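You operate a simulated robot arm through the tools that you are given. There is no shell and no other tool.

The job below is to be done with a simulated robot arm. You get a single attempt, and the scene is never put back.

TASK
Drop the short core in the tall blue drawer and stand the small orange reel in the first spare cradle.
Fine: drawer shut again, reel shelf pushed back in; leave the other reels.
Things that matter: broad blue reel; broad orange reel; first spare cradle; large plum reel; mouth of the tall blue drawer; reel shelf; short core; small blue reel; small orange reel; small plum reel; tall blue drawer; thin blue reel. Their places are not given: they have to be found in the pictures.

The check looks at the end state, three seconds after you hand in, the way a careful person would. Anything else that was tipped, shoved, dropped, spilled or broken makes it a failure.

THE ROBOT
A 7-joint arm with a fingered hand, fixed in place. Base frame: the origin is on the floor under the middle of its stand, x ahead of it, y to its left, z up. Units: mm, rad, N and s.
It reaches about 1333 mm from its shoulder. Its first joint turns from -1.204 to 3.002 rad. Payload 5 kg.
The tool frame sits at the grasp point between the pads (the TCP): z along the fingers, y along the line on which they close. The tips reach 32 mm beyond it. The gripper opens to 160 mm; its body begins 89 mm behind the TCP. The gripper is a hand of 3 fingers: y runs from the thumb to the fingers, the wrist lies at [0, 0, -252] in the tool frame.
Orientation is that of the tool frame in the base frame, as [roll, pitch, yaw] about the fixed x, y, z axes, in that order (R = Rz(yaw) Ry(pitch) Rx(roll)). With the fingers straight down and closing along the base's y, the tool's x points along the base's -x, its y along +y and its z along -z.

THE INTERFACE
- The arm moves only by the tool play_rows. Its argument "rows" is text: rows parted by semicolons, each of 6 numbers parted by spaces: the shift along the tool's x, y, z in units of 400 mm (1.0 is 400 mm), then the turn, a rotation vector about the tool's x, y, z in units of 45 degrees (1.0 is 45 degrees). In form: dx dy dz ax ay az; .... A call has 1 to 20 rows; each row is the pose to reach, as a shift and turn from the pose commanded when the call began, along the tool's axes at that moment. A call with a number of a shift or a turn outside -1 to 1 is refused whole. Each row takes 0.2 s and may step no farther than 50 mm and 0.15 rad from the row before; otherwise, the whole call is refused. A pose out of reach is approached as far as the arm can. The call stops where the force on the tool passes 40 N (or 10 N more than at its start, if that is more) or the arm is blocked; 0.2 s more then pass. In this call time passes only in rows, and 0.2 s behind the last. The reply holds the time, the measured pose of the TCP, the force on the tool along the base axes, the opening and the grip force, in the units named above and with some noise, with the torque about the TCP (base axes, N m) and any sound that the robot's microphone picked up.
- Cameras (640 x 400 px; columns grow to the right, rows downward): "scene" is fixed at [400.9, 502.1, 1309.6]; the picture's right is [-0.64, -0.77, 0.00], its down [-0.30, 0.25, -0.92] and it looks along [0.71, -0.59, -0.38] (base axes); focal length 214 px, centre (320, 200). "wrist" rides on the gripper at [65, -4, -116] in the tool frame; the picture's right is [0.06, 1.00, 0.00], its down [-0.87, 0.05, -0.49] and it looks along [-0.49, 0.03, 0.87] (tool axes); focal length 261 px, centre (320, 200).
- capture(camera): a new picture of that camera. No time passes.
- slide_trunk(by): slides the trunk up (or, below 0, down) by that many mm; the arm rides with it, the base frame stays. It gives what a move gives, with no picture.
- curl_fingers(finger1, finger2, thumb_bend): sets how far each is bent, from 0 (flat) to 1 (curled in); at 0.3 the hand is open as for a grip, at 0.7 the pads meet at the TCP. One left out holds its place. A second passes; each finger stops where it meets its share of the squeeze, and holds until it gets a number again. It is the only way to open and close the hand. It gives what a move gives, with no picture; readings hold the bend of each and the force on the fingers (four entries, about 0 where the hand has none), thumb and palm.
- measure_at(camera, pixels): for up to 12 pixels [column, row] of the newest picture of that camera ("zoom" is the newest enlarged one), the place [x, y, z] in the base frame of the surface seen there, good to about 2 mm. No time passes.
- enlarge(camera, box): a new picture of the part [left, top, right, bottom] of that camera's present view, enlarged. No time passes.
- finish_job(): hands the job in; it is judged then, once.

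Unless the task says otherwise, let go and move clear before handing in.

The tools are called by a JSON object that holds its "op" and its "data". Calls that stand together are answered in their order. play_rows: Moves the arm, as the interface text tells. Its arguments: {"type":"object","properties":{"rows":{"type":"string"}},"required":["rows"]} The other tools are called the same way: slide_trunk (by) moves the trunk up or down; curl_fingers (finger1, finger2, thumb_bend) moves the fingers one by one; capture (camera) takes a picture; measure_at (camera, pixels) gives the place of the surface under pixels of a picture; enlarge (camera, box) takes an enlarged picture of a part of a camera's view; finish_job () hands the job in.

At the start:

```text
time: 0.0
tool_pos: [689.5, 78.4, 1311.6]
ee_rot: [-3.141, 0.0, 3.141]
force: [0.0, 0.5, -0.6]
torque: [-0.04, 0.0, 0.01]
finger_gap: 159.9
grasp_force: 0.1
shape: jaw
bend: [0.3, 0.3, 0.3]
finger forces: [0.0, 0.0, 0.1, 0.0, 0.1, 0.0]
trunk travel left (down, up): [-750.0, 190.0]
```

scene: 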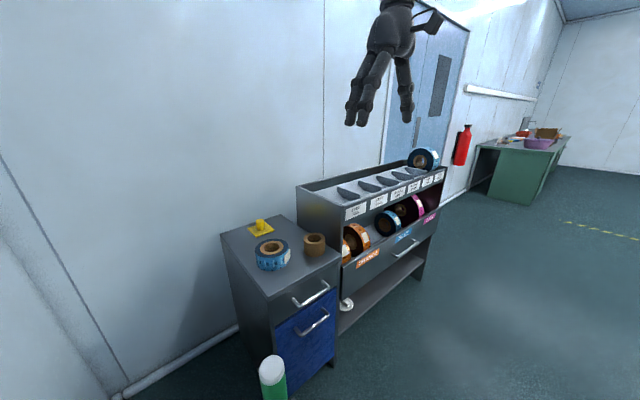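
wrist: 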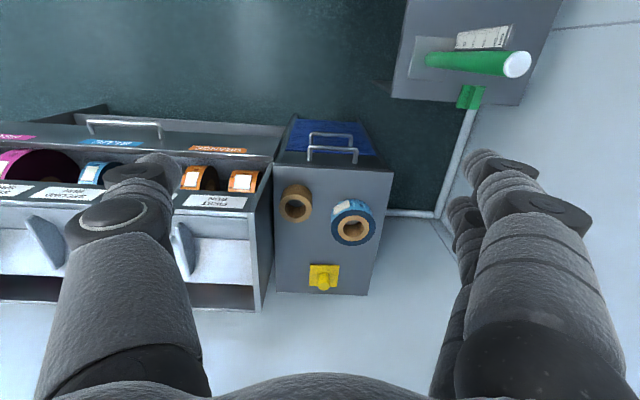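

The scene picture shows a cabinet with a blue drawer at about (300,320), a short core at (314,244) and a reel shelf with reels around (350-430,220). I'll enlarge these areas to look closer.

{"op": "enlarge", "data": {"camera": "scene", "box": [210, 200, 350, 390]}}

{"op": "enlarge", "data": {"camera": "scene", "box": [290, 140, 450, 300]}}

{"op": "enlarge", "data": {"camera": "wrist", "box": [0, 100, 400, 320]}}

```text
2.11 times, centred on (280, 295) of scene
```

zoom: 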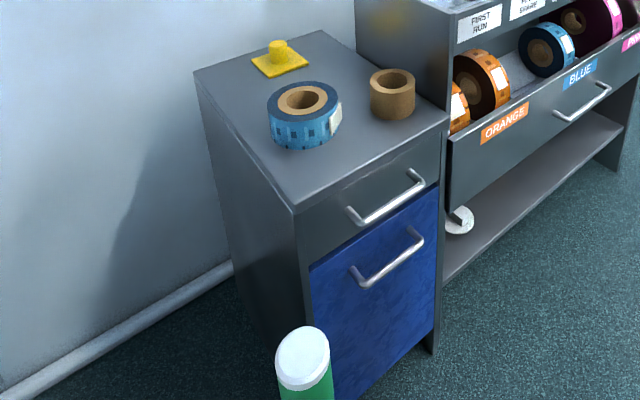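

```text
2.50 times, centred on (370, 220) of scene
```

zoom: 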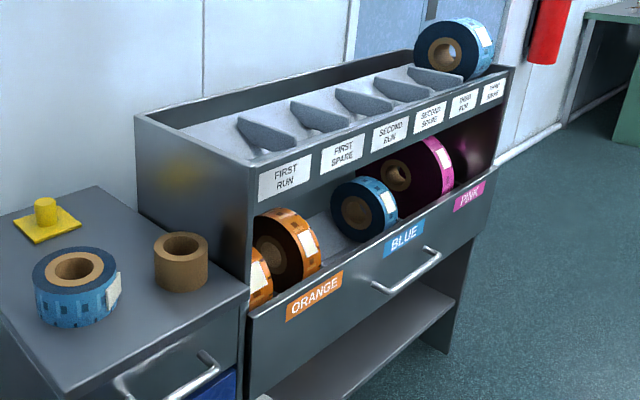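

```text
1.60 times, centred on (200, 210) of wrist
```

zoom: 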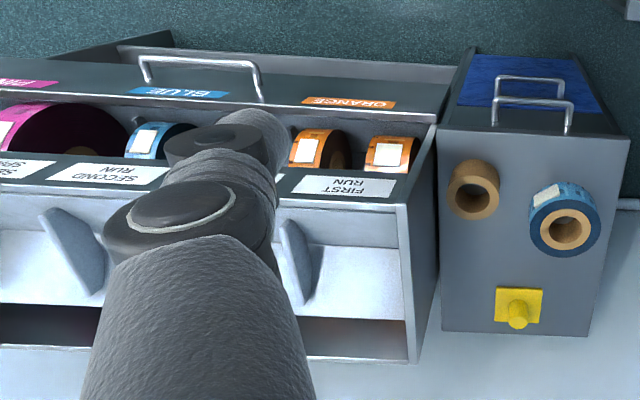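

The enlarged pictures show two orange reels in the reel shelf, at zoom (258,283) and (285,248), and the cradles with labels on top. I'll measure the places of these things.

{"op": "measure_at", "data": {"camera": "scene", "pixels": [[222, 234], [279, 216], [341, 257], [267, 297], [314, 238], [314, 254], [305, 244], [324, 244], [294, 300], [328, 283], [297, 332], [328, 318]]}}

{"op": "enlarge", "data": {"camera": "scene", "box": [330, 190, 410, 270]}}

{"op": "enlarge", "data": {"camera": "scene", "box": [295, 140, 375, 220]}}

```text
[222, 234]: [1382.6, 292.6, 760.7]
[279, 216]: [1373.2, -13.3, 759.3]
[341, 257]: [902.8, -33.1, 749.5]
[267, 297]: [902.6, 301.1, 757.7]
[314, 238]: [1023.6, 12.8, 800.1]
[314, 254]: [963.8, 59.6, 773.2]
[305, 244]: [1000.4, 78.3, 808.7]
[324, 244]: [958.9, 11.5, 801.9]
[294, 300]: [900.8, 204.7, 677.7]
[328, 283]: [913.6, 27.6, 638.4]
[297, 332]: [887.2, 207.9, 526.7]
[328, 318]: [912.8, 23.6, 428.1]
```

```text
5.00 times, centred on (370, 230) of scene
```

zoom: 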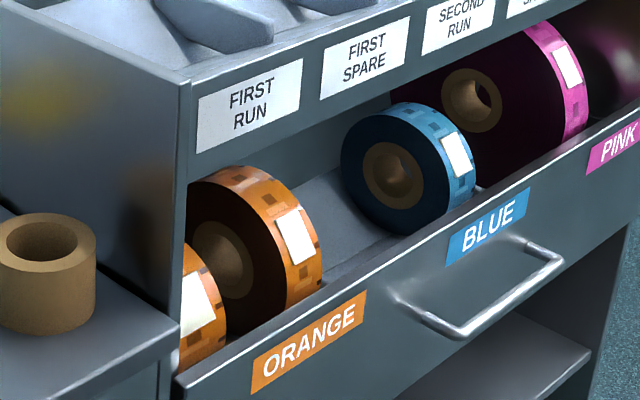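

```text
5.00 times, centred on (335, 180) of scene
```

zoom: 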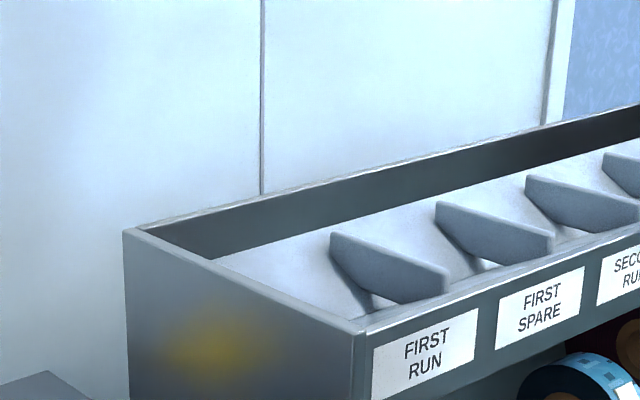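

The pictures show the dividers of the cradles clearly. I'll measure the rack, labels, dividers and reels.

{"op": "measure_at", "data": {"camera": "zoom", "pixels": [[124, 230], [364, 330], [425, 352], [542, 302], [330, 235], [447, 272], [438, 205], [552, 238], [300, 290], [380, 245], [370, 300], [480, 265]]}}

{"op": "enlarge", "data": {"camera": "scene", "box": [330, 190, 410, 270]}}

```text
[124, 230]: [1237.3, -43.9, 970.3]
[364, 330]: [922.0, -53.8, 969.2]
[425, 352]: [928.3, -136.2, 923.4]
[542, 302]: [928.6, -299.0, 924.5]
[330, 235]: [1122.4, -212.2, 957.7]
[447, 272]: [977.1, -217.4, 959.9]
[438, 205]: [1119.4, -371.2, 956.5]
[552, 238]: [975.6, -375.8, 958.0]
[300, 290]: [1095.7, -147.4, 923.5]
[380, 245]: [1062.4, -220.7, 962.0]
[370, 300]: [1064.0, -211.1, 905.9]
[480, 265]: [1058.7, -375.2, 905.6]
```

```text
5.00 times, centred on (370, 230) of scene
```

zoom: 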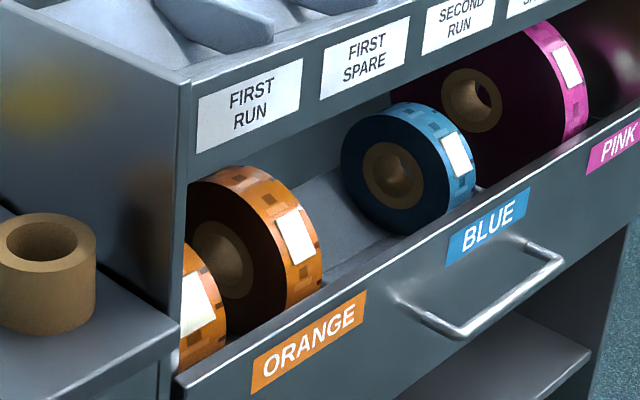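

{"op": "measure_at", "data": {"camera": "zoom", "pixels": [[195, 310], [200, 350], [235, 260], [250, 180], [300, 235], [310, 265], [180, 380], [330, 300], [400, 305], [470, 330], [555, 250], [420, 120]]}}

{"op": "measure_at", "data": {"camera": "wrist", "pixels": [[198, 177], [245, 183], [245, 170], [186, 176], [120, 165], [85, 125], [160, 130], [20, 165], [295, 205], [353, 228], [323, 282], [310, 155]]}}

{"op": "enlarge", "data": {"camera": "wrist", "box": [0, 100, 280, 240]}}

```text
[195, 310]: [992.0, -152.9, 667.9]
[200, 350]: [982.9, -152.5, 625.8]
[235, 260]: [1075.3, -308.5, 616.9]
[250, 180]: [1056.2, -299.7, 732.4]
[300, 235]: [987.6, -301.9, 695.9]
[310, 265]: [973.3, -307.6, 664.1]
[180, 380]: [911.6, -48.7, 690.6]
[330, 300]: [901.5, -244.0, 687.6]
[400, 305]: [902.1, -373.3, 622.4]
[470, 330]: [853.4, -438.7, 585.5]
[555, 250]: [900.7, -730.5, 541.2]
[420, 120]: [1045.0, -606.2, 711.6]
```

```text
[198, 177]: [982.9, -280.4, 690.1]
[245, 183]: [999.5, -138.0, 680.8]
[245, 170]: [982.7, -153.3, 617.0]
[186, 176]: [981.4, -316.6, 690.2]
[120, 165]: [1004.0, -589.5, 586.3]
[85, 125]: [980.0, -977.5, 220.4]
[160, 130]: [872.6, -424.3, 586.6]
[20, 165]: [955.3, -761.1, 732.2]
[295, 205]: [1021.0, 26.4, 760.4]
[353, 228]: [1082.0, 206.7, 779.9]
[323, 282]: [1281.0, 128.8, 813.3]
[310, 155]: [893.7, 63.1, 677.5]
```

```text
2.29 times, centred on (140, 170) of wrist
```

zoom: 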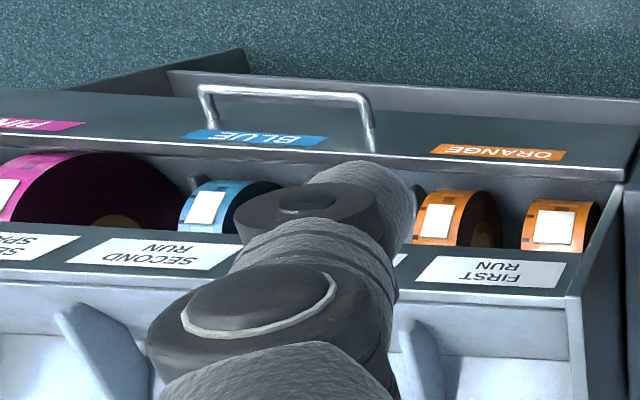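

Orange reels lie at about y=-145 and y=-300 in the shelf (x≈980–1075, z≈610–730), but I need a better look inside. I'll lower the trunk and swing the wrist camera in front of the shelf.

{"op": "slide_trunk", "data": {"by": -300}}

{"op": "play_rows", "data": {"rows": "0.025 -0.086 0 0 -0.07 0; 0.05 -0.171 0 0 -0.14 0; 0.075 -0.257 0 0 -0.21 0; 0.1 -0.343 0 0 -0.28 0; 0.125 -0.428 0 0 -0.35 0; 0.15 -0.514 0 0 -0.42 0; 0.175 -0.6 0 0 -0.49 0; 0.2 -0.685 0 0 -0.556 0"}}

{"op": "capture", "data": {"camera": "wrist"}}

{"op": "capture", "data": {"camera": "scene"}}

```text
time: 3.0
tool_pos: [688.6, 78.5, 1011.7]
ee_rot: [-3.141, -0.001, -3.141]
force: [-0.4, 0.3, -0.1]
torque: [0.04, 0.01, 0.03]
finger_gap: 159.9
grasp_force: 0.1
shape: jaw
bend: [0.3, 0.3, 0.3]
finger forces: [0.0, 0.1, 0.0, 0.0, 0.0, 0.0]
trunk travel left (down, up): [-450.0, 490.0]
```

```text
time: 4.8
tool_pos: [608.3, -195.3, 1012.4]
ee_rot: [3.138, 0.438, -3.141]
force: [0.2, -0.2, 0.7]
torque: [0.02, -0.01, 0.01]
finger_gap: 159.9
grasp_force: 0.1
shape: jaw
bend: [0.3, 0.3, 0.3]
finger forces: [0.0, 0.0, 0.0, 0.1, 0.0, 0.0]
trunk travel left (down, up): [-450.0, 490.0]
```

```text
taken
```

wrist: 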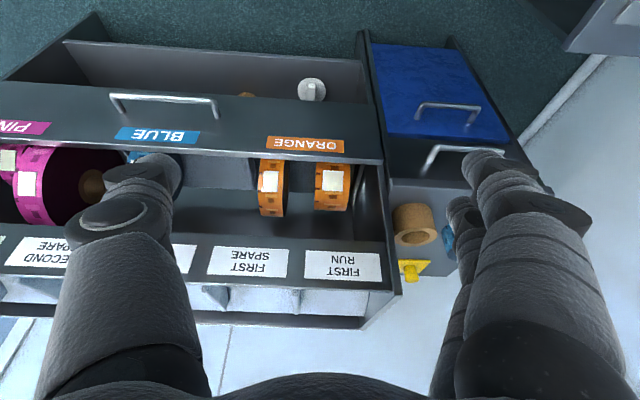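

```text
taken
```

scene: 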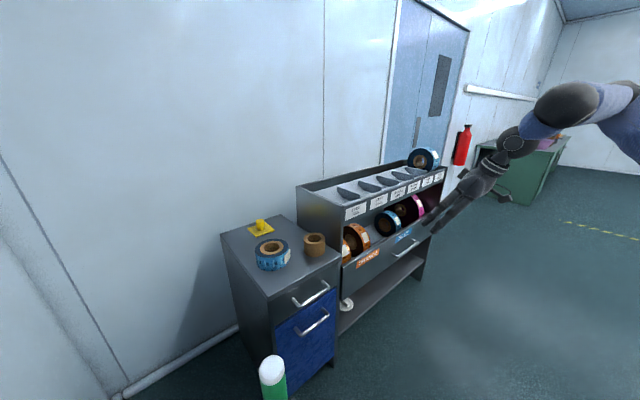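

Now I can see both orange reels from the front: one at wrist (271,188), narrower, and one at (332,185), wider. I'll enlarge and measure them.

{"op": "enlarge", "data": {"camera": "wrist", "box": [180, 60, 420, 330]}}

{"op": "measure_at", "data": {"camera": "wrist", "pixels": [[262, 163], [284, 163], [262, 200], [280, 205], [284, 215], [271, 215], [317, 167], [348, 167], [318, 200], [346, 200], [332, 209], [300, 195]]}}

{"op": "measure_at", "data": {"camera": "wrist", "pixels": [[365, 200], [220, 175], [380, 160], [60, 142], [160, 97], [120, 97], [115, 110], [217, 115], [384, 285], [320, 310], [450, 105], [420, 105]]}}

```text
1.48 times, centred on (300, 195) of wrist
```

zoom: 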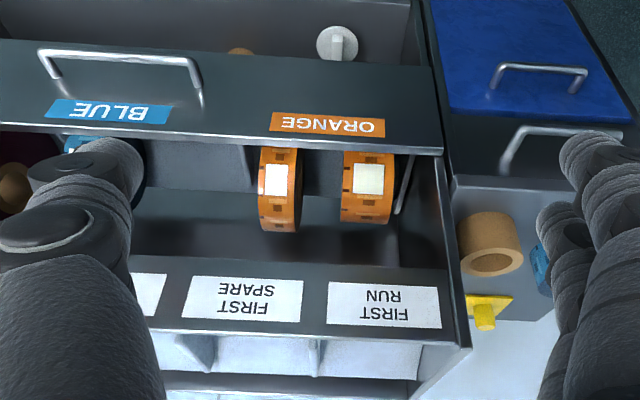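

```text
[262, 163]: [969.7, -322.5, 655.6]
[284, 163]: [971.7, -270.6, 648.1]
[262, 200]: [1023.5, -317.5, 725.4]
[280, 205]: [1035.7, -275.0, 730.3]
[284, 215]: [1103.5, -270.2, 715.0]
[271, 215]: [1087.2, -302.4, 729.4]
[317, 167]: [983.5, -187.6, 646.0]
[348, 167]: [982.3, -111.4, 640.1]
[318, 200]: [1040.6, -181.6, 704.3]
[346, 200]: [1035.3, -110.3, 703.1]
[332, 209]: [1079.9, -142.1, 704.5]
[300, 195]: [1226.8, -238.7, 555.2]
```

```text
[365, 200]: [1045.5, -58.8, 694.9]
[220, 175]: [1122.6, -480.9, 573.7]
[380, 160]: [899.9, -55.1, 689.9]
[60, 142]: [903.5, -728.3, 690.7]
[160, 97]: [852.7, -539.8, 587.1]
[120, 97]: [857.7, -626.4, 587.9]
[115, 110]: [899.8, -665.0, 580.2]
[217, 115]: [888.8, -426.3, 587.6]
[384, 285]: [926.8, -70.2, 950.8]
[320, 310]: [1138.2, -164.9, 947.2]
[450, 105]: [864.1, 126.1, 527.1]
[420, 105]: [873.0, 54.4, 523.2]
```

The wider reel (y≈-145) is about 78 mm wide and the other (y≈-297) about 50 mm wide. I'll enlarge the other reels, the core and the handles to learn how they compare before choosing.

{"op": "enlarge", "data": {"camera": "scene", "box": [370, 140, 450, 240]}}

{"op": "measure_at", "data": {"camera": "zoom", "pixels": [[320, 150], [320, 100], [380, 60], [280, 180], [310, 200], [250, 250]]}}

{"op": "enlarge", "data": {"camera": "scene", "box": [245, 220, 345, 280]}}

{"op": "enlarge", "data": {"camera": "wrist", "box": [0, 20, 200, 160]}}

{"op": "enlarge", "data": {"camera": "wrist", "box": [200, 60, 360, 160]}}

```text
4.00 times, centred on (410, 190) of scene
```

zoom: 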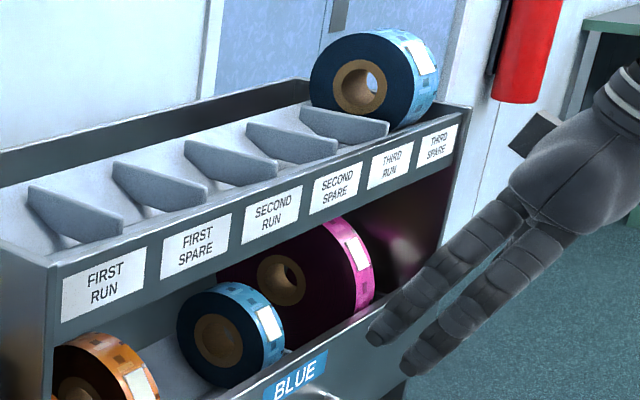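

```text
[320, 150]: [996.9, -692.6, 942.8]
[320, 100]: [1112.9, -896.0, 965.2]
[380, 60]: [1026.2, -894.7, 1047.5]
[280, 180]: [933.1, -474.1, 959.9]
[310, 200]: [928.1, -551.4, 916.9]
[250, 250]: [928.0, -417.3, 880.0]
```

```text
6.40 times, centred on (295, 250) of scene
```

zoom: 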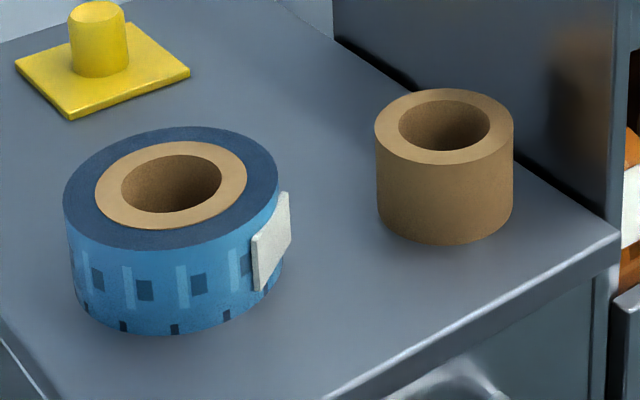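

```text
2.86 times, centred on (100, 90) of wrist
```

zoom: 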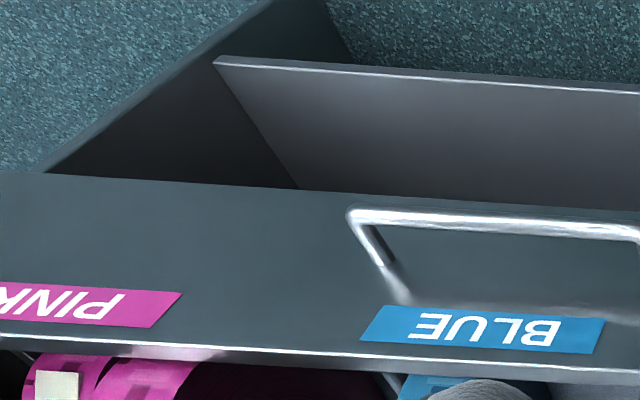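

```text
4.00 times, centred on (280, 110) of wrist
```

zoom: 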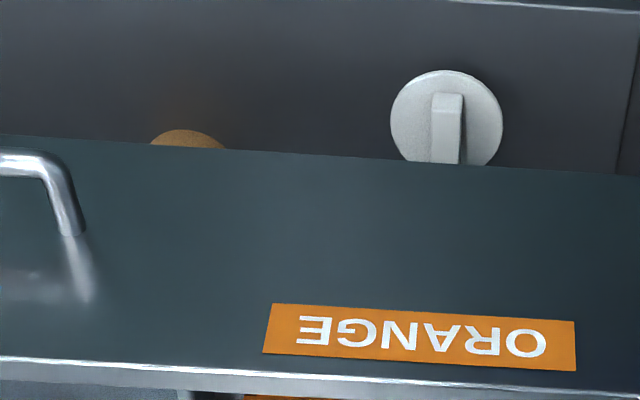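

A brown thing peeks out on the lower shelf, so there may be another core; the cabinet-top core sits near scene (314,244). I'll measure the reels and the core in detail.

{"op": "enlarge", "data": {"camera": "scene", "box": [245, 220, 345, 280]}}

{"op": "measure_at", "data": {"camera": "zoom", "pixels": [[445, 90], [445, 164], [376, 128], [512, 128], [445, 243], [398, 128], [490, 128], [70, 200], [277, 180], [170, 127], [170, 248], [170, 335]]}}

{"op": "enlarge", "data": {"camera": "scene", "box": [370, 140, 450, 240]}}

{"op": "measure_at", "data": {"camera": "zoom", "pixels": [[312, 85], [350, 35], [400, 90], [345, 110], [415, 40], [430, 80], [180, 335], [215, 300], [245, 370], [265, 300], [320, 240], [350, 280]]}}

```text
6.40 times, centred on (295, 250) of scene
```

zoom: 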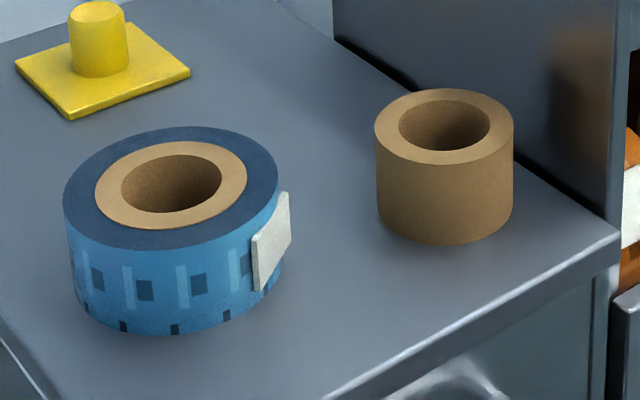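

```text
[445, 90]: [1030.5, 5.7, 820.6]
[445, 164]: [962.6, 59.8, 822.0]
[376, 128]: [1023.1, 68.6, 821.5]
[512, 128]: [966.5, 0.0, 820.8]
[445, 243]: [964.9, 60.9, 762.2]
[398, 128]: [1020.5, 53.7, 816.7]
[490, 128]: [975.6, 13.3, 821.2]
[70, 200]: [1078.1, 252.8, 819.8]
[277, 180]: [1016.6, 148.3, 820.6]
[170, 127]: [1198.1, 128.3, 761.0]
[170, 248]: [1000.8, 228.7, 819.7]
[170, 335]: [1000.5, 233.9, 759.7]
```

```text
4.00 times, centred on (410, 190) of scene
```

zoom: 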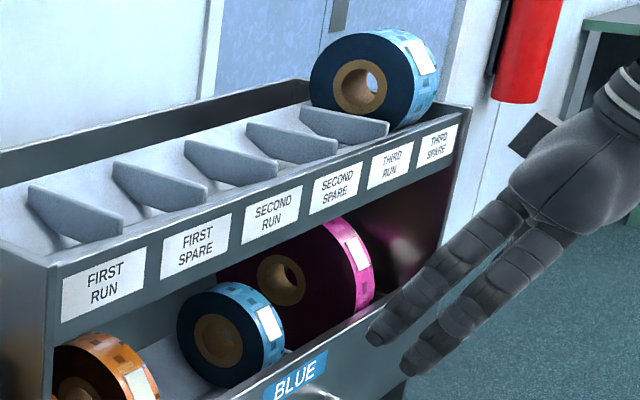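

```text
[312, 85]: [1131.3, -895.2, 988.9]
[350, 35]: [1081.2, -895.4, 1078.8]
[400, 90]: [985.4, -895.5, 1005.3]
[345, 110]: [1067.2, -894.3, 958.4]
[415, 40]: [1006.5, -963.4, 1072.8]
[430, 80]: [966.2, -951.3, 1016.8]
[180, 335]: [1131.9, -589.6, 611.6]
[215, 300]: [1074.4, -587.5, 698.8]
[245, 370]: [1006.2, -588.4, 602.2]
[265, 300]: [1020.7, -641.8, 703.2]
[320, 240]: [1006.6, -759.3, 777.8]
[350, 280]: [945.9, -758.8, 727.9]
```

The cradle reel (y≈-895 to -963) is the broad blue; I need to be sure about orange. I'll look at the brown thing on the lower shelf and measure the bottom parts, then move the camera lower.

{"op": "measure_at", "data": {"camera": "wrist", "pixels": [[247, 95], [312, 85], [312, 98], [280, 85], [250, 102], [260, 158], [332, 165], [300, 155], [145, 157], [25, 200], [5, 155], [95, 185]]}}

{"op": "play_rows", "data": {"rows": "0 0 0 0 -0.15 0; 0.03 0 0.05 0 -0.3 0; 0.06 0 0.1 0 -0.45 0; 0.09 0 0.15 0 -0.56 0"}}

{"op": "slide_trunk", "data": {"by": -250}}

{"op": "capture", "data": {"camera": "wrist"}}

```text
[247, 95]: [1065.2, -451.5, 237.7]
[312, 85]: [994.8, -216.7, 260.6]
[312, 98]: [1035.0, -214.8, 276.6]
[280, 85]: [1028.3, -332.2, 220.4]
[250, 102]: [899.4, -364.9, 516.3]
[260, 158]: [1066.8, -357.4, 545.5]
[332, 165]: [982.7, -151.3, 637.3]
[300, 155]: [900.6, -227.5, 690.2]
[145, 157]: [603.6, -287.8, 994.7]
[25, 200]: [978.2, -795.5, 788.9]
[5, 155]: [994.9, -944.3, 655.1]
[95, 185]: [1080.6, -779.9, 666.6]
```

```text
time: 5.8
tool_pos: [669.7, -189.4, 950.8]
ee_rot: [-3.142, 0.876, 3.141]
force: [1.3, -0.6, 0.6]
torque: [-0.01, -0.03, -0.01]
finger_gap: 159.8
grasp_force: 0.0
shape: jaw
bend: [0.3, 0.3, 0.3]
finger forces: [0.0, 0.0, 0.1, 0.0, 0.0, 0.0]
out of reach, approached as far as the arm can: row 2, 3, 4
trunk travel left (down, up): [-450.0, 490.0]
```

```text
time: 8.4
tool_pos: [668.5, -188.8, 701.1]
ee_rot: [3.141, 0.875, 3.141]
force: [-0.8, 0.7, 0.7]
torque: [-0.01, 0.0, -0.02]
finger_gap: 160.0
grasp_force: 0.1
shape: jaw
bend: [0.3, 0.3, 0.3]
finger forces: [0.1, 0.0, 0.0, 0.0, 0.0, 0.1]
trunk travel left (down, up): [-200.0, 740.0]
```

```text
taken
```

wrist: 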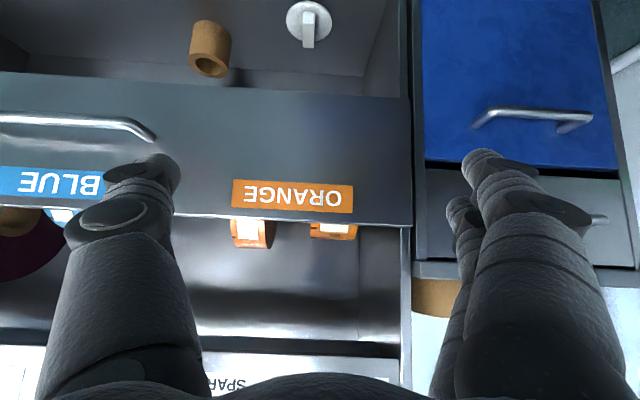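

There's a second core on the lower shelf at wrist (208,48), so I have to compare the two. I'll enlarge and measure it.

{"op": "enlarge", "data": {"camera": "wrist", "box": [150, 0, 410, 130]}}

{"op": "measure_at", "data": {"camera": "wrist", "pixels": [[210, 22], [210, 75], [191, 60], [227, 70], [192, 30], [229, 35], [209, 60], [208, 50], [250, 90], [260, 50], [308, 20], [308, 60]]}}

{"op": "measure_at", "data": {"camera": "wrist", "pixels": [[250, 240], [335, 230], [290, 300], [290, 260], [80, 120], [150, 138], [480, 118], [530, 113], [585, 118], [575, 130], [300, 335], [300, 358]]}}

```text
2.46 times, centred on (280, 65) of wrist
```

zoom: 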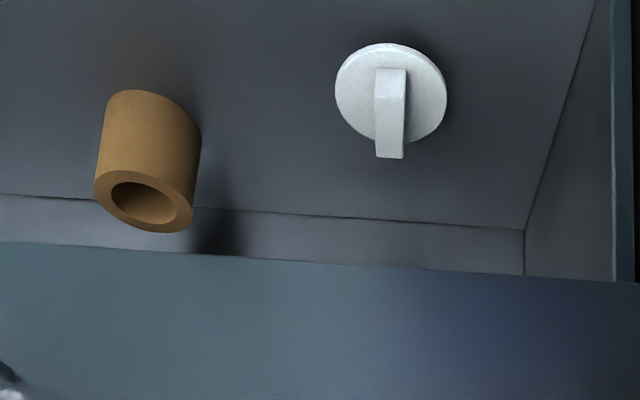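

```text
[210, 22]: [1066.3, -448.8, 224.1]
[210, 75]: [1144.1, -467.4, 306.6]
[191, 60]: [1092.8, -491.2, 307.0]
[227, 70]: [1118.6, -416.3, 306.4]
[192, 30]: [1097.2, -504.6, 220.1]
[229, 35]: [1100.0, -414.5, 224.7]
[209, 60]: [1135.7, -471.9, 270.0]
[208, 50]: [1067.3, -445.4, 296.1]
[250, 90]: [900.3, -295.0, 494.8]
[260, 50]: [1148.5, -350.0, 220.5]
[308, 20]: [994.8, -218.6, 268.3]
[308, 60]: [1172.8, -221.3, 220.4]
```

```text
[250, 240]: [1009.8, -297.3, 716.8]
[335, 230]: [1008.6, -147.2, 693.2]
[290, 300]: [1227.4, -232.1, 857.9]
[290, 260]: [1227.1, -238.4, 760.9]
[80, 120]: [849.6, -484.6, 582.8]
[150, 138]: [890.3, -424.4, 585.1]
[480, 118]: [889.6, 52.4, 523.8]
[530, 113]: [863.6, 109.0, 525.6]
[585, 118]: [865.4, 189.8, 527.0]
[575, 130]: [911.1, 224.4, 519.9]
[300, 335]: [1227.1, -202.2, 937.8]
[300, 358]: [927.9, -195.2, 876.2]
```

The lower core is about 86 mm tall while the cabinet-top core is 60 mm tall, so the short core is the cabinet-top one at about (996,33). Now I'll measure the reels' diameters more carefully with tight enlargements.

{"op": "enlarge", "data": {"camera": "scene", "box": [338, 215, 378, 265]}}

{"op": "measure_at", "data": {"camera": "zoom", "pixels": [[170, 80], [240, 110], [290, 170], [320, 240], [320, 310], [330, 65], [360, 200], [420, 250], [400, 130], [120, 110], [120, 330], [180, 260]]}}

{"op": "enlarge", "data": {"camera": "scene", "box": [370, 190, 450, 240]}}

{"op": "enlarge", "data": {"camera": "scene", "box": [400, 140, 450, 190]}}

```text
8.00 times, centred on (358, 240) of scene
```

zoom: 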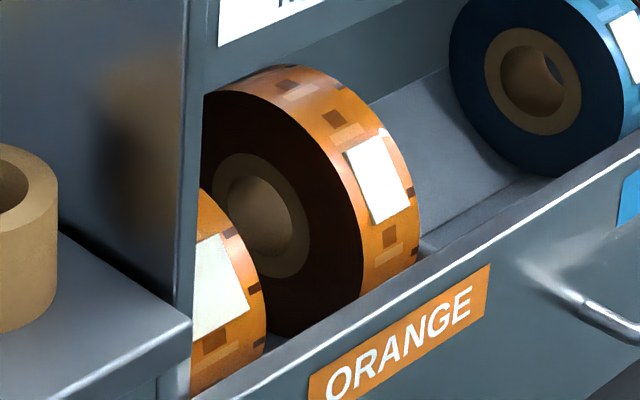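

```text
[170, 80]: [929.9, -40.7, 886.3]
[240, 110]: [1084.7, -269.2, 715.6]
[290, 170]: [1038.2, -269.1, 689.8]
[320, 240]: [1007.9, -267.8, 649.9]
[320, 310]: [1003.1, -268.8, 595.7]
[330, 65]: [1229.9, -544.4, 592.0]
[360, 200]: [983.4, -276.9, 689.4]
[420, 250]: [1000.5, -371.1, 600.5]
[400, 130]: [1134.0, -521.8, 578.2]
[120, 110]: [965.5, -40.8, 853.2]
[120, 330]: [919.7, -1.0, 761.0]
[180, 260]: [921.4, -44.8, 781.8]
```

```text
8.00 times, centred on (410, 215) of scene
```

zoom: 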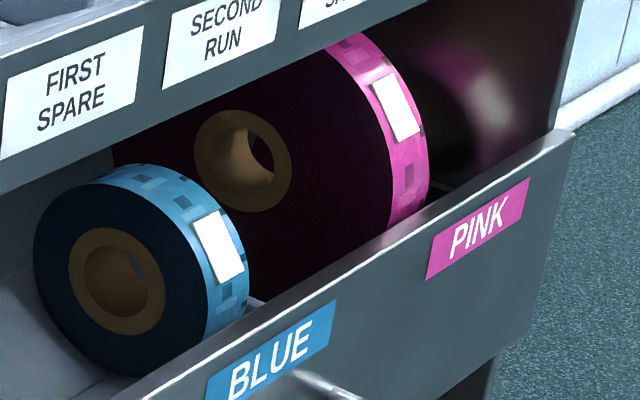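

```text
8.00 times, centred on (425, 165) of scene
```

zoom: 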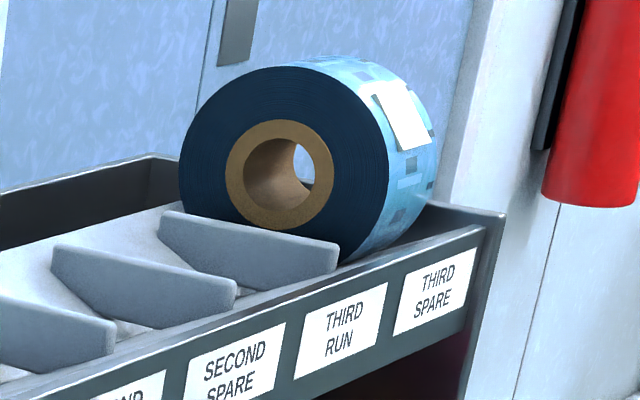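

I'll measure the circle edges of the cradle blue reel (newest zoom), then re-enlarge the shelf reels.

{"op": "measure_at", "data": {"camera": "zoom", "pixels": [[183, 165], [220, 95], [285, 72], [345, 95], [383, 160], [380, 220], [428, 100], [433, 190], [412, 225], [395, 75], [300, 165], [232, 180]]}}

{"op": "enlarge", "data": {"camera": "scene", "box": [370, 190, 450, 240]}}

{"op": "measure_at", "data": {"camera": "zoom", "pixels": [[38, 250], [70, 200], [110, 183], [160, 200], [200, 260], [200, 320], [243, 290], [210, 190], [330, 60], [385, 130], [425, 130], [380, 215]]}}

{"op": "enlarge", "data": {"camera": "scene", "box": [245, 220, 345, 280]}}

{"op": "measure_at", "data": {"camera": "zoom", "pixels": [[68, 205], [110, 145], [175, 128], [235, 140], [273, 175], [255, 218], [210, 242], [150, 247], [100, 232], [75, 275], [150, 332], [230, 320]]}}

```text
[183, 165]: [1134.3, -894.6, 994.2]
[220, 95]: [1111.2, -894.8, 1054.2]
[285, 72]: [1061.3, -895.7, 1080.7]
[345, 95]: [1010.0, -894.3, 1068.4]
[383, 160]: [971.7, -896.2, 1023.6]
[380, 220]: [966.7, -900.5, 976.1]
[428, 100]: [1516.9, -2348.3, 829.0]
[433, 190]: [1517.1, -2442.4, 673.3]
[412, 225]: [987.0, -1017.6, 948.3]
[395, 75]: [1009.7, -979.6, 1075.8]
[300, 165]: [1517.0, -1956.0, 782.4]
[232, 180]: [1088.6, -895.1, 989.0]
```

```text
8.00 times, centred on (410, 215) of scene
```

zoom: 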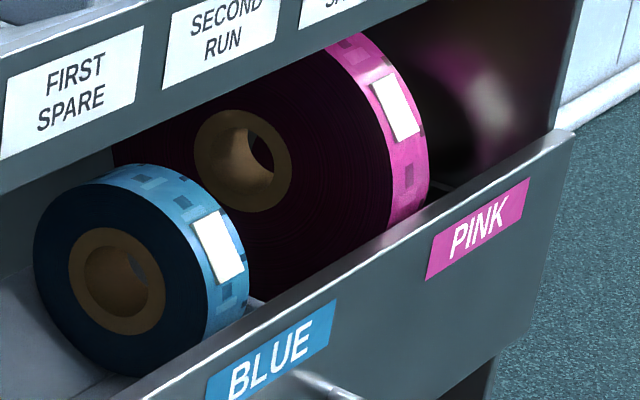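

```text
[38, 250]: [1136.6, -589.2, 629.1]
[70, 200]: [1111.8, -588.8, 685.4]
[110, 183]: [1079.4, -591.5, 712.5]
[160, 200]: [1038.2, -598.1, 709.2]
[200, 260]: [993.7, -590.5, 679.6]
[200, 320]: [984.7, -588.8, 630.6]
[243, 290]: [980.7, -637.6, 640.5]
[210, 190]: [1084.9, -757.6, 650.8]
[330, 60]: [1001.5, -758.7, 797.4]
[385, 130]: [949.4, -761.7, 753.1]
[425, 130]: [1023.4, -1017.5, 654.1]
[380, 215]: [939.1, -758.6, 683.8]
```

```text
6.40 times, centred on (295, 250) of scene
```

zoom: 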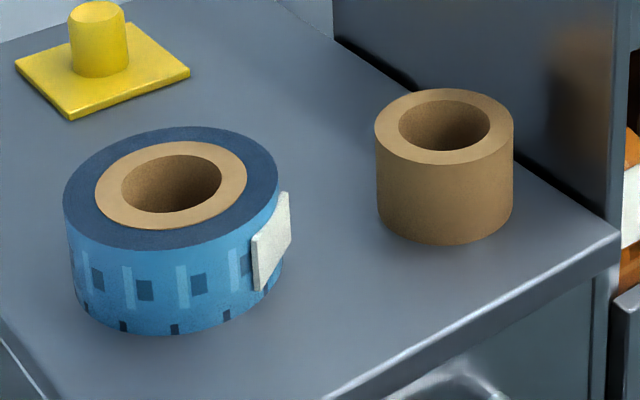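

```text
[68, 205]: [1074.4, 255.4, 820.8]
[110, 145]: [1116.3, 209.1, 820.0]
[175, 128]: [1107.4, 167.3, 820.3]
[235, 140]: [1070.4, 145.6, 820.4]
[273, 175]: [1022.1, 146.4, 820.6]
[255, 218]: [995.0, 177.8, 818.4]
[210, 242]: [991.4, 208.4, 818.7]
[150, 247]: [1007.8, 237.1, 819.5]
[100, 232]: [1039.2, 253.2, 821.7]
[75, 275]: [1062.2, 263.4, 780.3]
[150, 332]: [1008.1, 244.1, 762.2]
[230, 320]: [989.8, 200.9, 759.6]
```

Measured: orange at y≈-145 is ~78 mm wide / ~160 mm across, orange at y≈-297 is ~54 mm wide / ~184 mm across. To settle what "small" means I'll look at the plum reels and the handle from the right end of the shelf.

{"op": "slide_trunk", "data": {"by": 200}}

{"op": "play_rows", "data": {"rows": "0 -0.11 0 0 0 0; 0 -0.22 0 0 0 0; 0 -0.33 0 0 0 0; 0 -0.44 0 0 0 0; 0 -0.55 0 0 0 0; 0 -0.66 0 0 0 0; 0 -0.77 0 0 0 0; 0 -0.88 0 0 0 0; 0 -0.99 0 0 0 0"}}

{"op": "capture", "data": {"camera": "wrist"}}

```text
time: 10.6
tool_pos: [668.6, -188.3, 900.5]
ee_rot: [-3.141, 0.873, 3.141]
force: [0.0, 0.0, 0.0]
torque: [0.01, 0.0, 0.01]
finger_gap: 160.0
grasp_force: 0.1
shape: jaw
bend: [0.3, 0.3, 0.3]
finger forces: [0.0, 0.1, 0.1, 0.0, 0.1, 0.0]
trunk travel left (down, up): [-400.0, 540.0]
```

```text
time: 12.6
tool_pos: [667.8, -585.1, 901.4]
ee_rot: [-3.141, 0.875, -3.138]
force: [0.2, 0.0, 0.3]
torque: [-0.01, 0.02, 0.02]
finger_gap: 160.0
grasp_force: 0.0
shape: jaw
bend: [0.3, 0.3, 0.3]
finger forces: [0.0, 0.0, 0.1, 0.0, 0.1, 0.0]
out of reach, approached as far as the arm can: row 1
trunk travel left (down, up): [-400.0, 540.0]
```

```text
taken
```

wrist: 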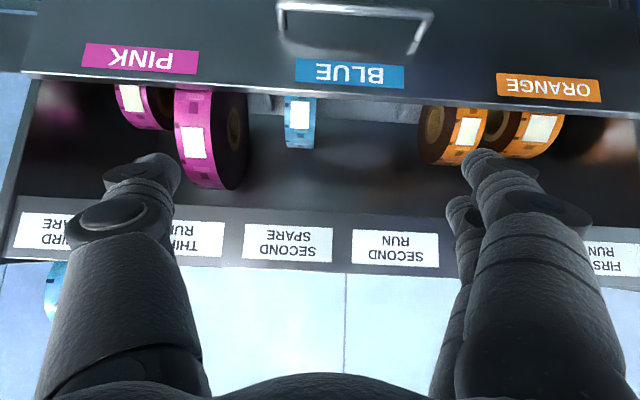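

Now all shelf reels are visible: small plum (145,105), large plum (210,135), blue (300,115), orange (460,130) and (530,130). I'll enlarge and measure.

{"op": "enlarge", "data": {"camera": "wrist", "box": [80, 60, 360, 200]}}

{"op": "measure_at", "data": {"camera": "wrist", "pixels": [[117, 95], [146, 95], [130, 120], [152, 128], [122, 118], [176, 120], [208, 120], [185, 165], [215, 180], [287, 135], [313, 135], [300, 145]]}}

{"op": "measure_at", "data": {"camera": "wrist", "pixels": [[455, 120], [485, 118], [430, 162], [470, 162], [460, 150], [515, 118], [560, 122], [520, 155], [545, 145], [235, 130], [385, 115], [280, 8]]}}

{"op": "enlarge", "data": {"camera": "wrist", "box": [380, 60, 640, 190]}}

```text
2.29 times, centred on (220, 130) of wrist
```

zoom: 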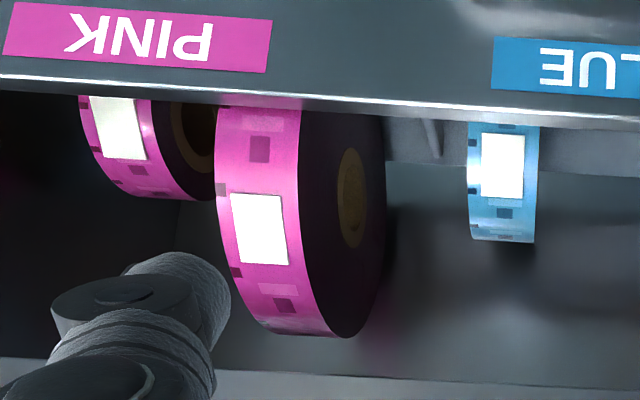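

```text
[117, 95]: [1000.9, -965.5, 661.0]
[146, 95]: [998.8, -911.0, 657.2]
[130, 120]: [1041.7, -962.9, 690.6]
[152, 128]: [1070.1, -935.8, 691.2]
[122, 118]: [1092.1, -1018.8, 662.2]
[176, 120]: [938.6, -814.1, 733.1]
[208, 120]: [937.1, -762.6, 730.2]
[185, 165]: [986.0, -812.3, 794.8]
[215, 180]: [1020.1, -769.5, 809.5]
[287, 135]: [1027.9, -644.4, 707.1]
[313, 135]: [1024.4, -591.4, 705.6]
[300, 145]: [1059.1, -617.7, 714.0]
```

```text
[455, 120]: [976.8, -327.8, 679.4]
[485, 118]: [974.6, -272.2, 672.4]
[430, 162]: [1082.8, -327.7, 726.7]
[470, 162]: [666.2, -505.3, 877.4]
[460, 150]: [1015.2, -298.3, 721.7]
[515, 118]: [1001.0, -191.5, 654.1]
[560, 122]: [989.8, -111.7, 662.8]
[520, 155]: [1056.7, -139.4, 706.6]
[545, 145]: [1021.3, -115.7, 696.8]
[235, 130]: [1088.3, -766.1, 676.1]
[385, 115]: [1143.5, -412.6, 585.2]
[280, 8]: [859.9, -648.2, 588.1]
```

```text
2.46 times, centred on (510, 125) of wrist
```

zoom: 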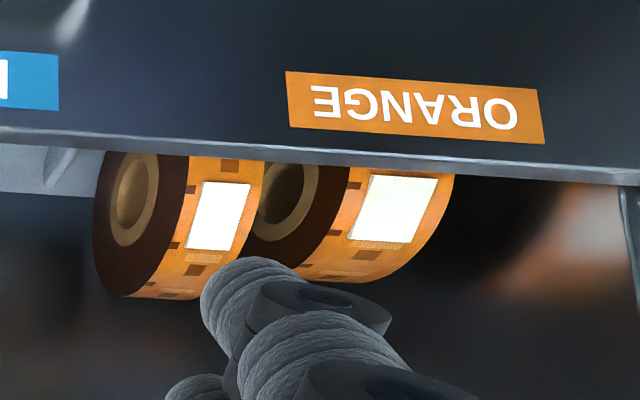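

The small plum, large plum, shelf blue and orange at y≈-298 are all ~54 mm wide, only the y≈-150 orange (~80 mm) is broad, so the small orange reel is the one at (1061,-299). Next I look at the blue drawer front and its handle closely.

{"op": "enlarge", "data": {"camera": "scene", "box": [260, 270, 345, 400]}}

{"op": "measure_at", "data": {"camera": "zoom", "pixels": [[225, 92], [275, 68], [300, 45], [235, 195], [280, 185], [310, 150], [240, 170], [345, 95], [190, 170], [345, 300], [250, 300], [235, 330]]}}

```text
3.08 times, centred on (302, 335) of scene
```

zoom: 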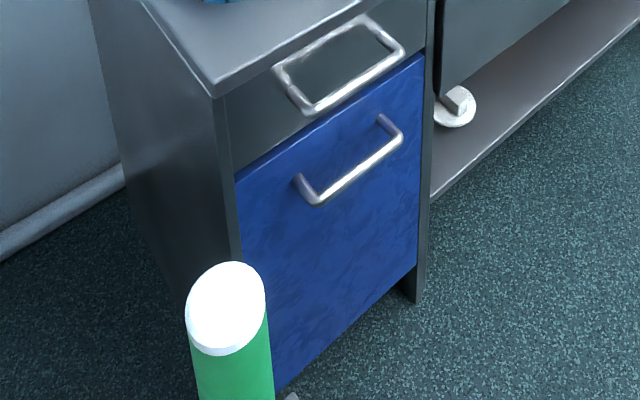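

```text
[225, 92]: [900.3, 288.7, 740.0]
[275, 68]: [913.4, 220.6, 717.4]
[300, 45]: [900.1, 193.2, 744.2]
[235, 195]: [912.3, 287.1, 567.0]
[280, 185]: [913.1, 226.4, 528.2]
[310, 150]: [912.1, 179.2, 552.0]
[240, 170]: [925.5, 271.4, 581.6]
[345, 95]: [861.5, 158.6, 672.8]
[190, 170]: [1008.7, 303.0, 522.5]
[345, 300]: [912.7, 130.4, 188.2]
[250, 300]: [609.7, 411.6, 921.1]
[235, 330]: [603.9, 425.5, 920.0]
```

The blue drawer front is at x≈912, and a green post with white top stands near (607,415,920), which I must avoid. I'll measure the bar of the blue handle.

{"op": "measure_at", "data": {"camera": "zoom", "pixels": [[315, 200], [330, 190], [350, 176], [370, 162], [390, 147], [399, 138], [298, 180], [382, 118], [350, 60], [245, 175], [415, 60], [235, 180]]}}

{"op": "measure_at", "data": {"camera": "wrist", "pixels": [[283, 8], [300, 8], [355, 11], [400, 14], [430, 15], [425, 40], [280, 30], [415, 50], [350, 5], [200, 70], [500, 108], [350, 40]]}}

```text
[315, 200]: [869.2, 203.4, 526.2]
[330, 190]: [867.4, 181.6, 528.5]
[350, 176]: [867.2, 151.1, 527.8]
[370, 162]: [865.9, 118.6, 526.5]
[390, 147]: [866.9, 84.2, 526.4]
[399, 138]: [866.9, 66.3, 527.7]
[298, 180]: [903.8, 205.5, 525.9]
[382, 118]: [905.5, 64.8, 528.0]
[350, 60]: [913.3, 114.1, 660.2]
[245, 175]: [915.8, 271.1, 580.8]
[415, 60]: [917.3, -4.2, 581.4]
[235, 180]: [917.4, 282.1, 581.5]
```

```text
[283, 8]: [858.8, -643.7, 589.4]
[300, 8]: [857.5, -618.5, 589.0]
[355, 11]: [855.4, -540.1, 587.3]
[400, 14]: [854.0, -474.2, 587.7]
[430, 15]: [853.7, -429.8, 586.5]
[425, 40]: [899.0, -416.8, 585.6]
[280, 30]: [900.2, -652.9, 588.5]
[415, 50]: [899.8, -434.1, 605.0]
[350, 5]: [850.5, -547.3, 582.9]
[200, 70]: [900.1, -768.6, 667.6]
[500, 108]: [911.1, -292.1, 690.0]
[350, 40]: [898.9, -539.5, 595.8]
```

The blue drawer's top edge is at z≈582 and its handle bar runs at x≈868, z≈525, y 66 to 203. I'll swing back toward it, bringing the fingers level.

{"op": "play_rows", "data": {"rows": "-0.02 0.111 0.024 0 -0.099 0; -0.04 0.222 0.048 0 -0.198 0; -0.06 0.333 0.072 0 -0.297 0; -0.08 0.444 0.096 0 -0.396 0; -0.1 0.555 0.12 0 -0.495 0; -0.12 0.666 0.144 0 -0.594 0; -0.14 0.777 0.168 0 -0.693 0; -0.16 0.888 0.192 0 -0.792 0; -0.18 0.999 0.215 0 -0.89 0"}}

```text
time: 14.6
tool_pos: [782.3, -189.0, 895.5]
ee_rot: [1.585, 1.43, 1.631]
force: [1.1, -11.2, 2.8]
torque: [-0.08, 0.23, 1.01]
finger_gap: 159.9
grasp_force: 0.0
shape: jaw
bend: [0.3, 0.3, 0.3]
finger forces: [0.0, 0.0, 0.0, 0.0, 0.1, 0.0]
trunk travel left (down, up): [-400.0, 540.0]
```

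The reading shows about -11 N along y and a small unexpected roll, so I'll check the pictures before going on.

{"op": "capture", "data": {"camera": "scene"}}

{"op": "capture", "data": {"camera": "wrist"}}

{"op": "play_rows", "data": {"rows": "0 0 0 0 0 0; 0 0 0 0 0 0"}}

```text
taken
```

scene: 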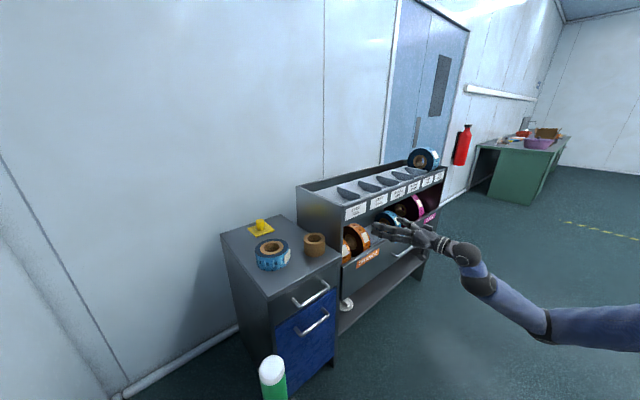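

```text
taken
```

wrist: 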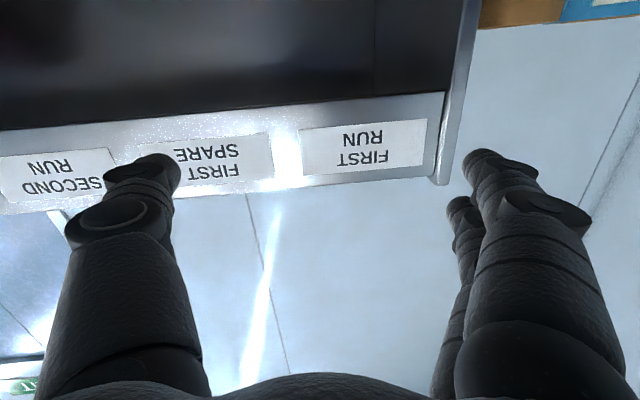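

```text
time: 15.2
tool_pos: [781.1, -184.0, 900.8]
ee_rot: [-0.172, 1.57, -0.171]
force: [0.8, 0.2, -0.3]
torque: [0.03, -0.02, -0.01]
finger_gap: 159.7
grasp_force: 0.1
shape: jaw
bend: [0.3, 0.3, 0.3]
finger forces: [0.0, 0.0, 0.1, 0.0, 0.0, 0.0]
trunk travel left (down, up): [-400.0, 540.0]
```

It was only a passing swing; now the pose is steady at (781,-184,901) with the fingers level. I'll move to y≈135 while rolling the hand 45°, then 45° more so the fingers close vertically.

{"op": "play_rows", "data": {"rows": "0 0.1 0 0 0 0.125; 0 0.2 0 0 0 0.25; 0 0.3 0 0 0 0.375; 0 0.4 0 0 0 0.5; 0 0.5 0 0 0 0.625; 0 0.6 0 0 0 0.75; 0 0.7 0 0 0 0.875; 0 0.7975 0 0 0 1; 0 0.7975 0 0 0 1"}}

{"op": "capture", "data": {"camera": "wrist"}}

{"op": "capture", "data": {"camera": "scene"}}

```text
time: 16.6
tool_pos: [802.1, -4.5, 893.9]
ee_rot: [1.428, 1.138, 1.384]
force: [0.5, 0.6, 0.0]
torque: [0.0, 0.02, -0.01]
finger_gap: 160.0
grasp_force: 0.1
shape: jaw
bend: [0.3, 0.3, 0.3]
finger forces: [0.0, 0.0, 0.1, 0.0, 0.1, 0.0]
trunk travel left (down, up): [-400.0, 540.0]
stopped in row 7: the arm was blocked; the commanded pose is now the measured one
```

```text
taken
```

wrist: 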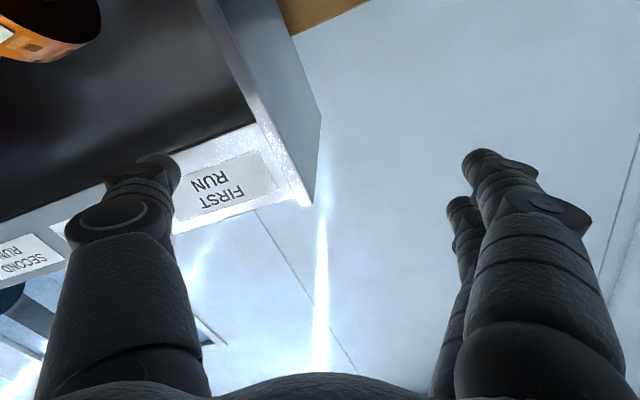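

```text
taken
```

scene: 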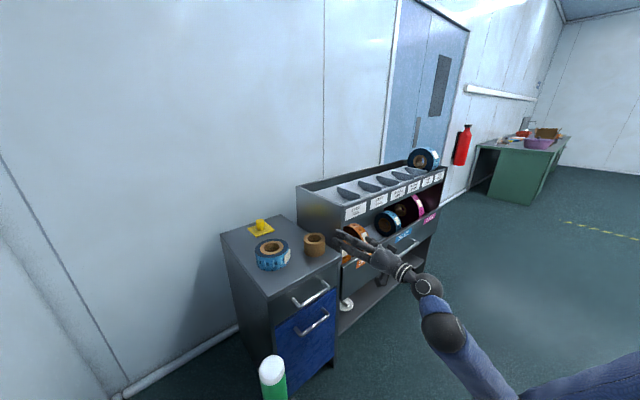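

The arm was blocked at y≈-4 with no force on the tool, so likely a joint limit. I'll test whether the sideways move alone goes on without further roll.

{"op": "play_rows", "data": {"rows": "0.041 0.091 -0.006 0 0 0; 0.082 0.182 -0.012 0 0 0; 0.123 0.273 -0.018 0 0 0; 0.123 0.273 -0.018 0 0 0"}}

```text
time: 17.4
tool_pos: [824.8, 28.1, 873.9]
ee_rot: [1.193, 1.277, 1.1]
force: [0.6, -0.9, 0.3]
torque: [0.02, 0.01, 0.03]
finger_gap: 160.0
grasp_force: 0.1
shape: jaw
bend: [0.3, 0.3, 0.3]
finger forces: [0.0, 0.0, 0.1, 0.0, 0.1, 0.1]
trunk travel left (down, up): [-400.0, 540.0]
stopped in row 3: the arm was blocked; the commanded pose is now the measured one
```

The arm seems unable to fold further at this shoulder height. I'll raise the trunk so that the shoulder is higher and reach down with the arm instead.

{"op": "slide_trunk", "data": {"by": 300}}

{"op": "capture", "data": {"camera": "scene"}}

```text
time: 20.4
tool_pos: [823.5, 27.7, 1172.9]
ee_rot: [1.195, 1.28, 1.105]
force: [0.6, -0.4, -0.4]
torque: [0.0, 0.02, -0.02]
finger_gap: 160.2
grasp_force: 0.1
shape: jaw
bend: [0.3, 0.3, 0.3]
finger forces: [0.0, 0.1, 0.0, 0.0, 0.2, 0.1]
trunk travel left (down, up): [-700.0, 240.0]
```

```text
taken
```

scene: 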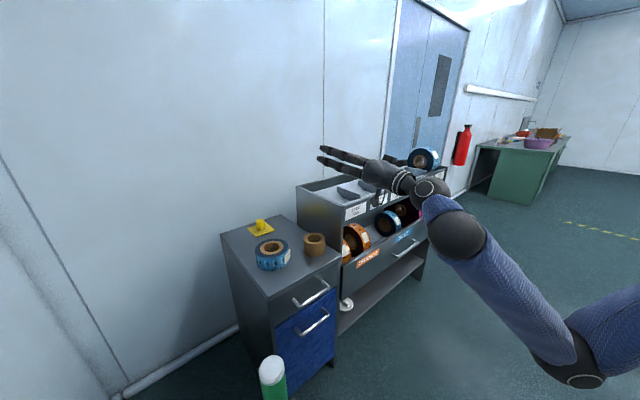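

Now at (823,28,1173) with the shoulder 300 mm higher. I'll lower the hand with the arm to about (763,63,903) while rolling most of the way toward vertical closing.

{"op": "play_rows", "data": {"rows": "0.081 -0.013 -0.028 0.002 0.015 0.124; 0.162 -0.027 -0.057 0.004 0.03 0.249; 0.244 -0.04 -0.086 0.006 0.045 0.373; 0.325 -0.053 -0.114 0.008 0.06 0.497; 0.406 -0.067 -0.142 0.01 0.075 0.622; 0.488 -0.08 -0.171 0.013 0.09 0.746; 0.569 -0.094 -0.2 0.015 0.105 0.87; 0.65 -0.107 -0.228 0.017 0.121 0.995; 0.65 -0.107 -0.228 0.017 0.121 0.995"}}

{"op": "capture", "data": {"camera": "scene"}}

```text
time: 22.4
tool_pos: [769.8, 51.8, 904.9]
ee_rot: [1.523, 0.545, 1.489]
force: [-0.2, -0.3, -0.3]
torque: [0.01, 0.01, 0.01]
finger_gap: 160.2
grasp_force: 0.1
shape: jaw
bend: [0.3, 0.3, 0.3]
finger forces: [0.0, 0.0, 0.0, 0.0, 0.1, 0.1]
trunk travel left (down, up): [-700.0, 240.0]
```

```text
taken
```

scene: 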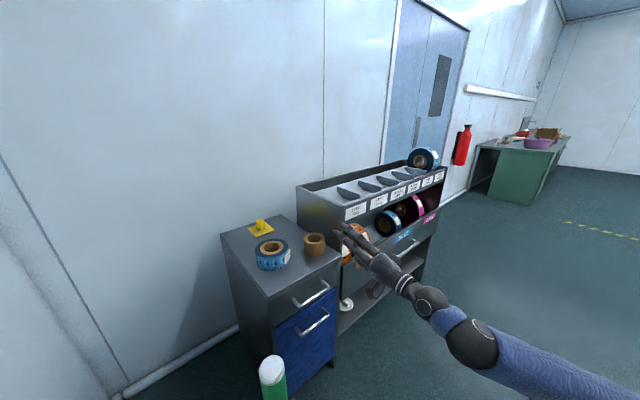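

The arm follows well now. I'll finish the roll and lower the hand to about (760,135,600), in front of the cabinet.

{"op": "play_rows", "data": {"rows": "0.071 -0.068 -0.0085 0.004 0.011 0.087; 0.142 -0.136 -0.017 0.008 0.021 0.174; 0.214 -0.204 -0.0255 0.012 0.032 0.261; 0.285 -0.271 -0.034 0.016 0.043 0.348; 0.356 -0.339 -0.0425 0.019 0.053 0.434; 0.428 -0.407 -0.051 0.023 0.064 0.521; 0.499 -0.475 -0.0595 0.027 0.074 0.608; 0.57 -0.543 -0.068 0.031 0.085 0.695; 0.57 -0.543 -0.068 0.031 0.085 0.695"}}

{"op": "capture", "data": {"camera": "scene"}}

{"op": "capture", "data": {"camera": "wrist"}}

```text
time: 23.9
tool_pos: [740.9, 56.5, 601.6]
ee_rot: [1.585, 0.207, 1.582]
force: [0.4, -0.2, -0.6]
torque: [0.0, -0.01, 0.02]
finger_gap: 160.2
grasp_force: 0.2
shape: jaw
bend: [0.3, 0.3, 0.3]
finger forces: [0.0, 0.0, 0.0, 0.0, 0.1, 0.0]
trunk travel left (down, up): [-700.0, 240.0]
stopped in row 7: the arm was blocked; the commanded pose is now the measured one
```

```text
taken
```

scene: 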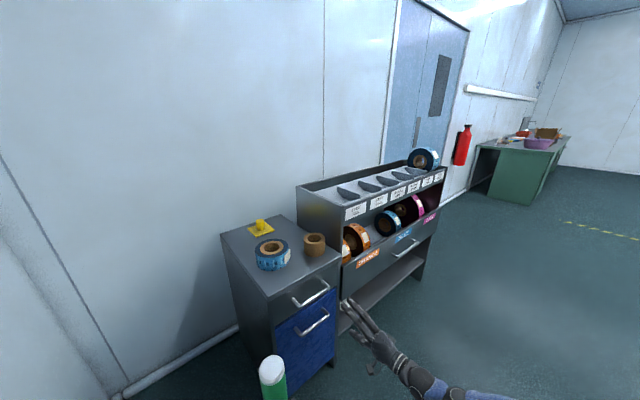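

```text
taken
```

wrist: 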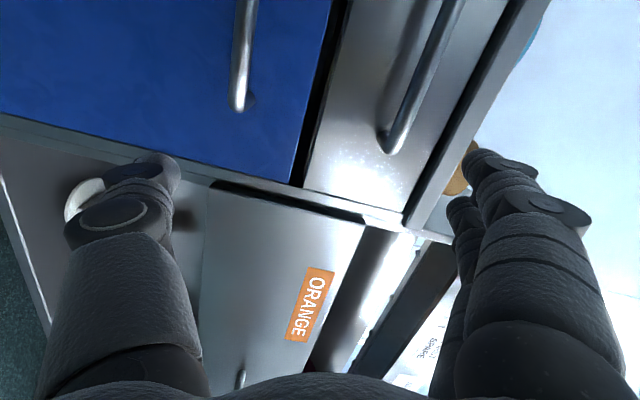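

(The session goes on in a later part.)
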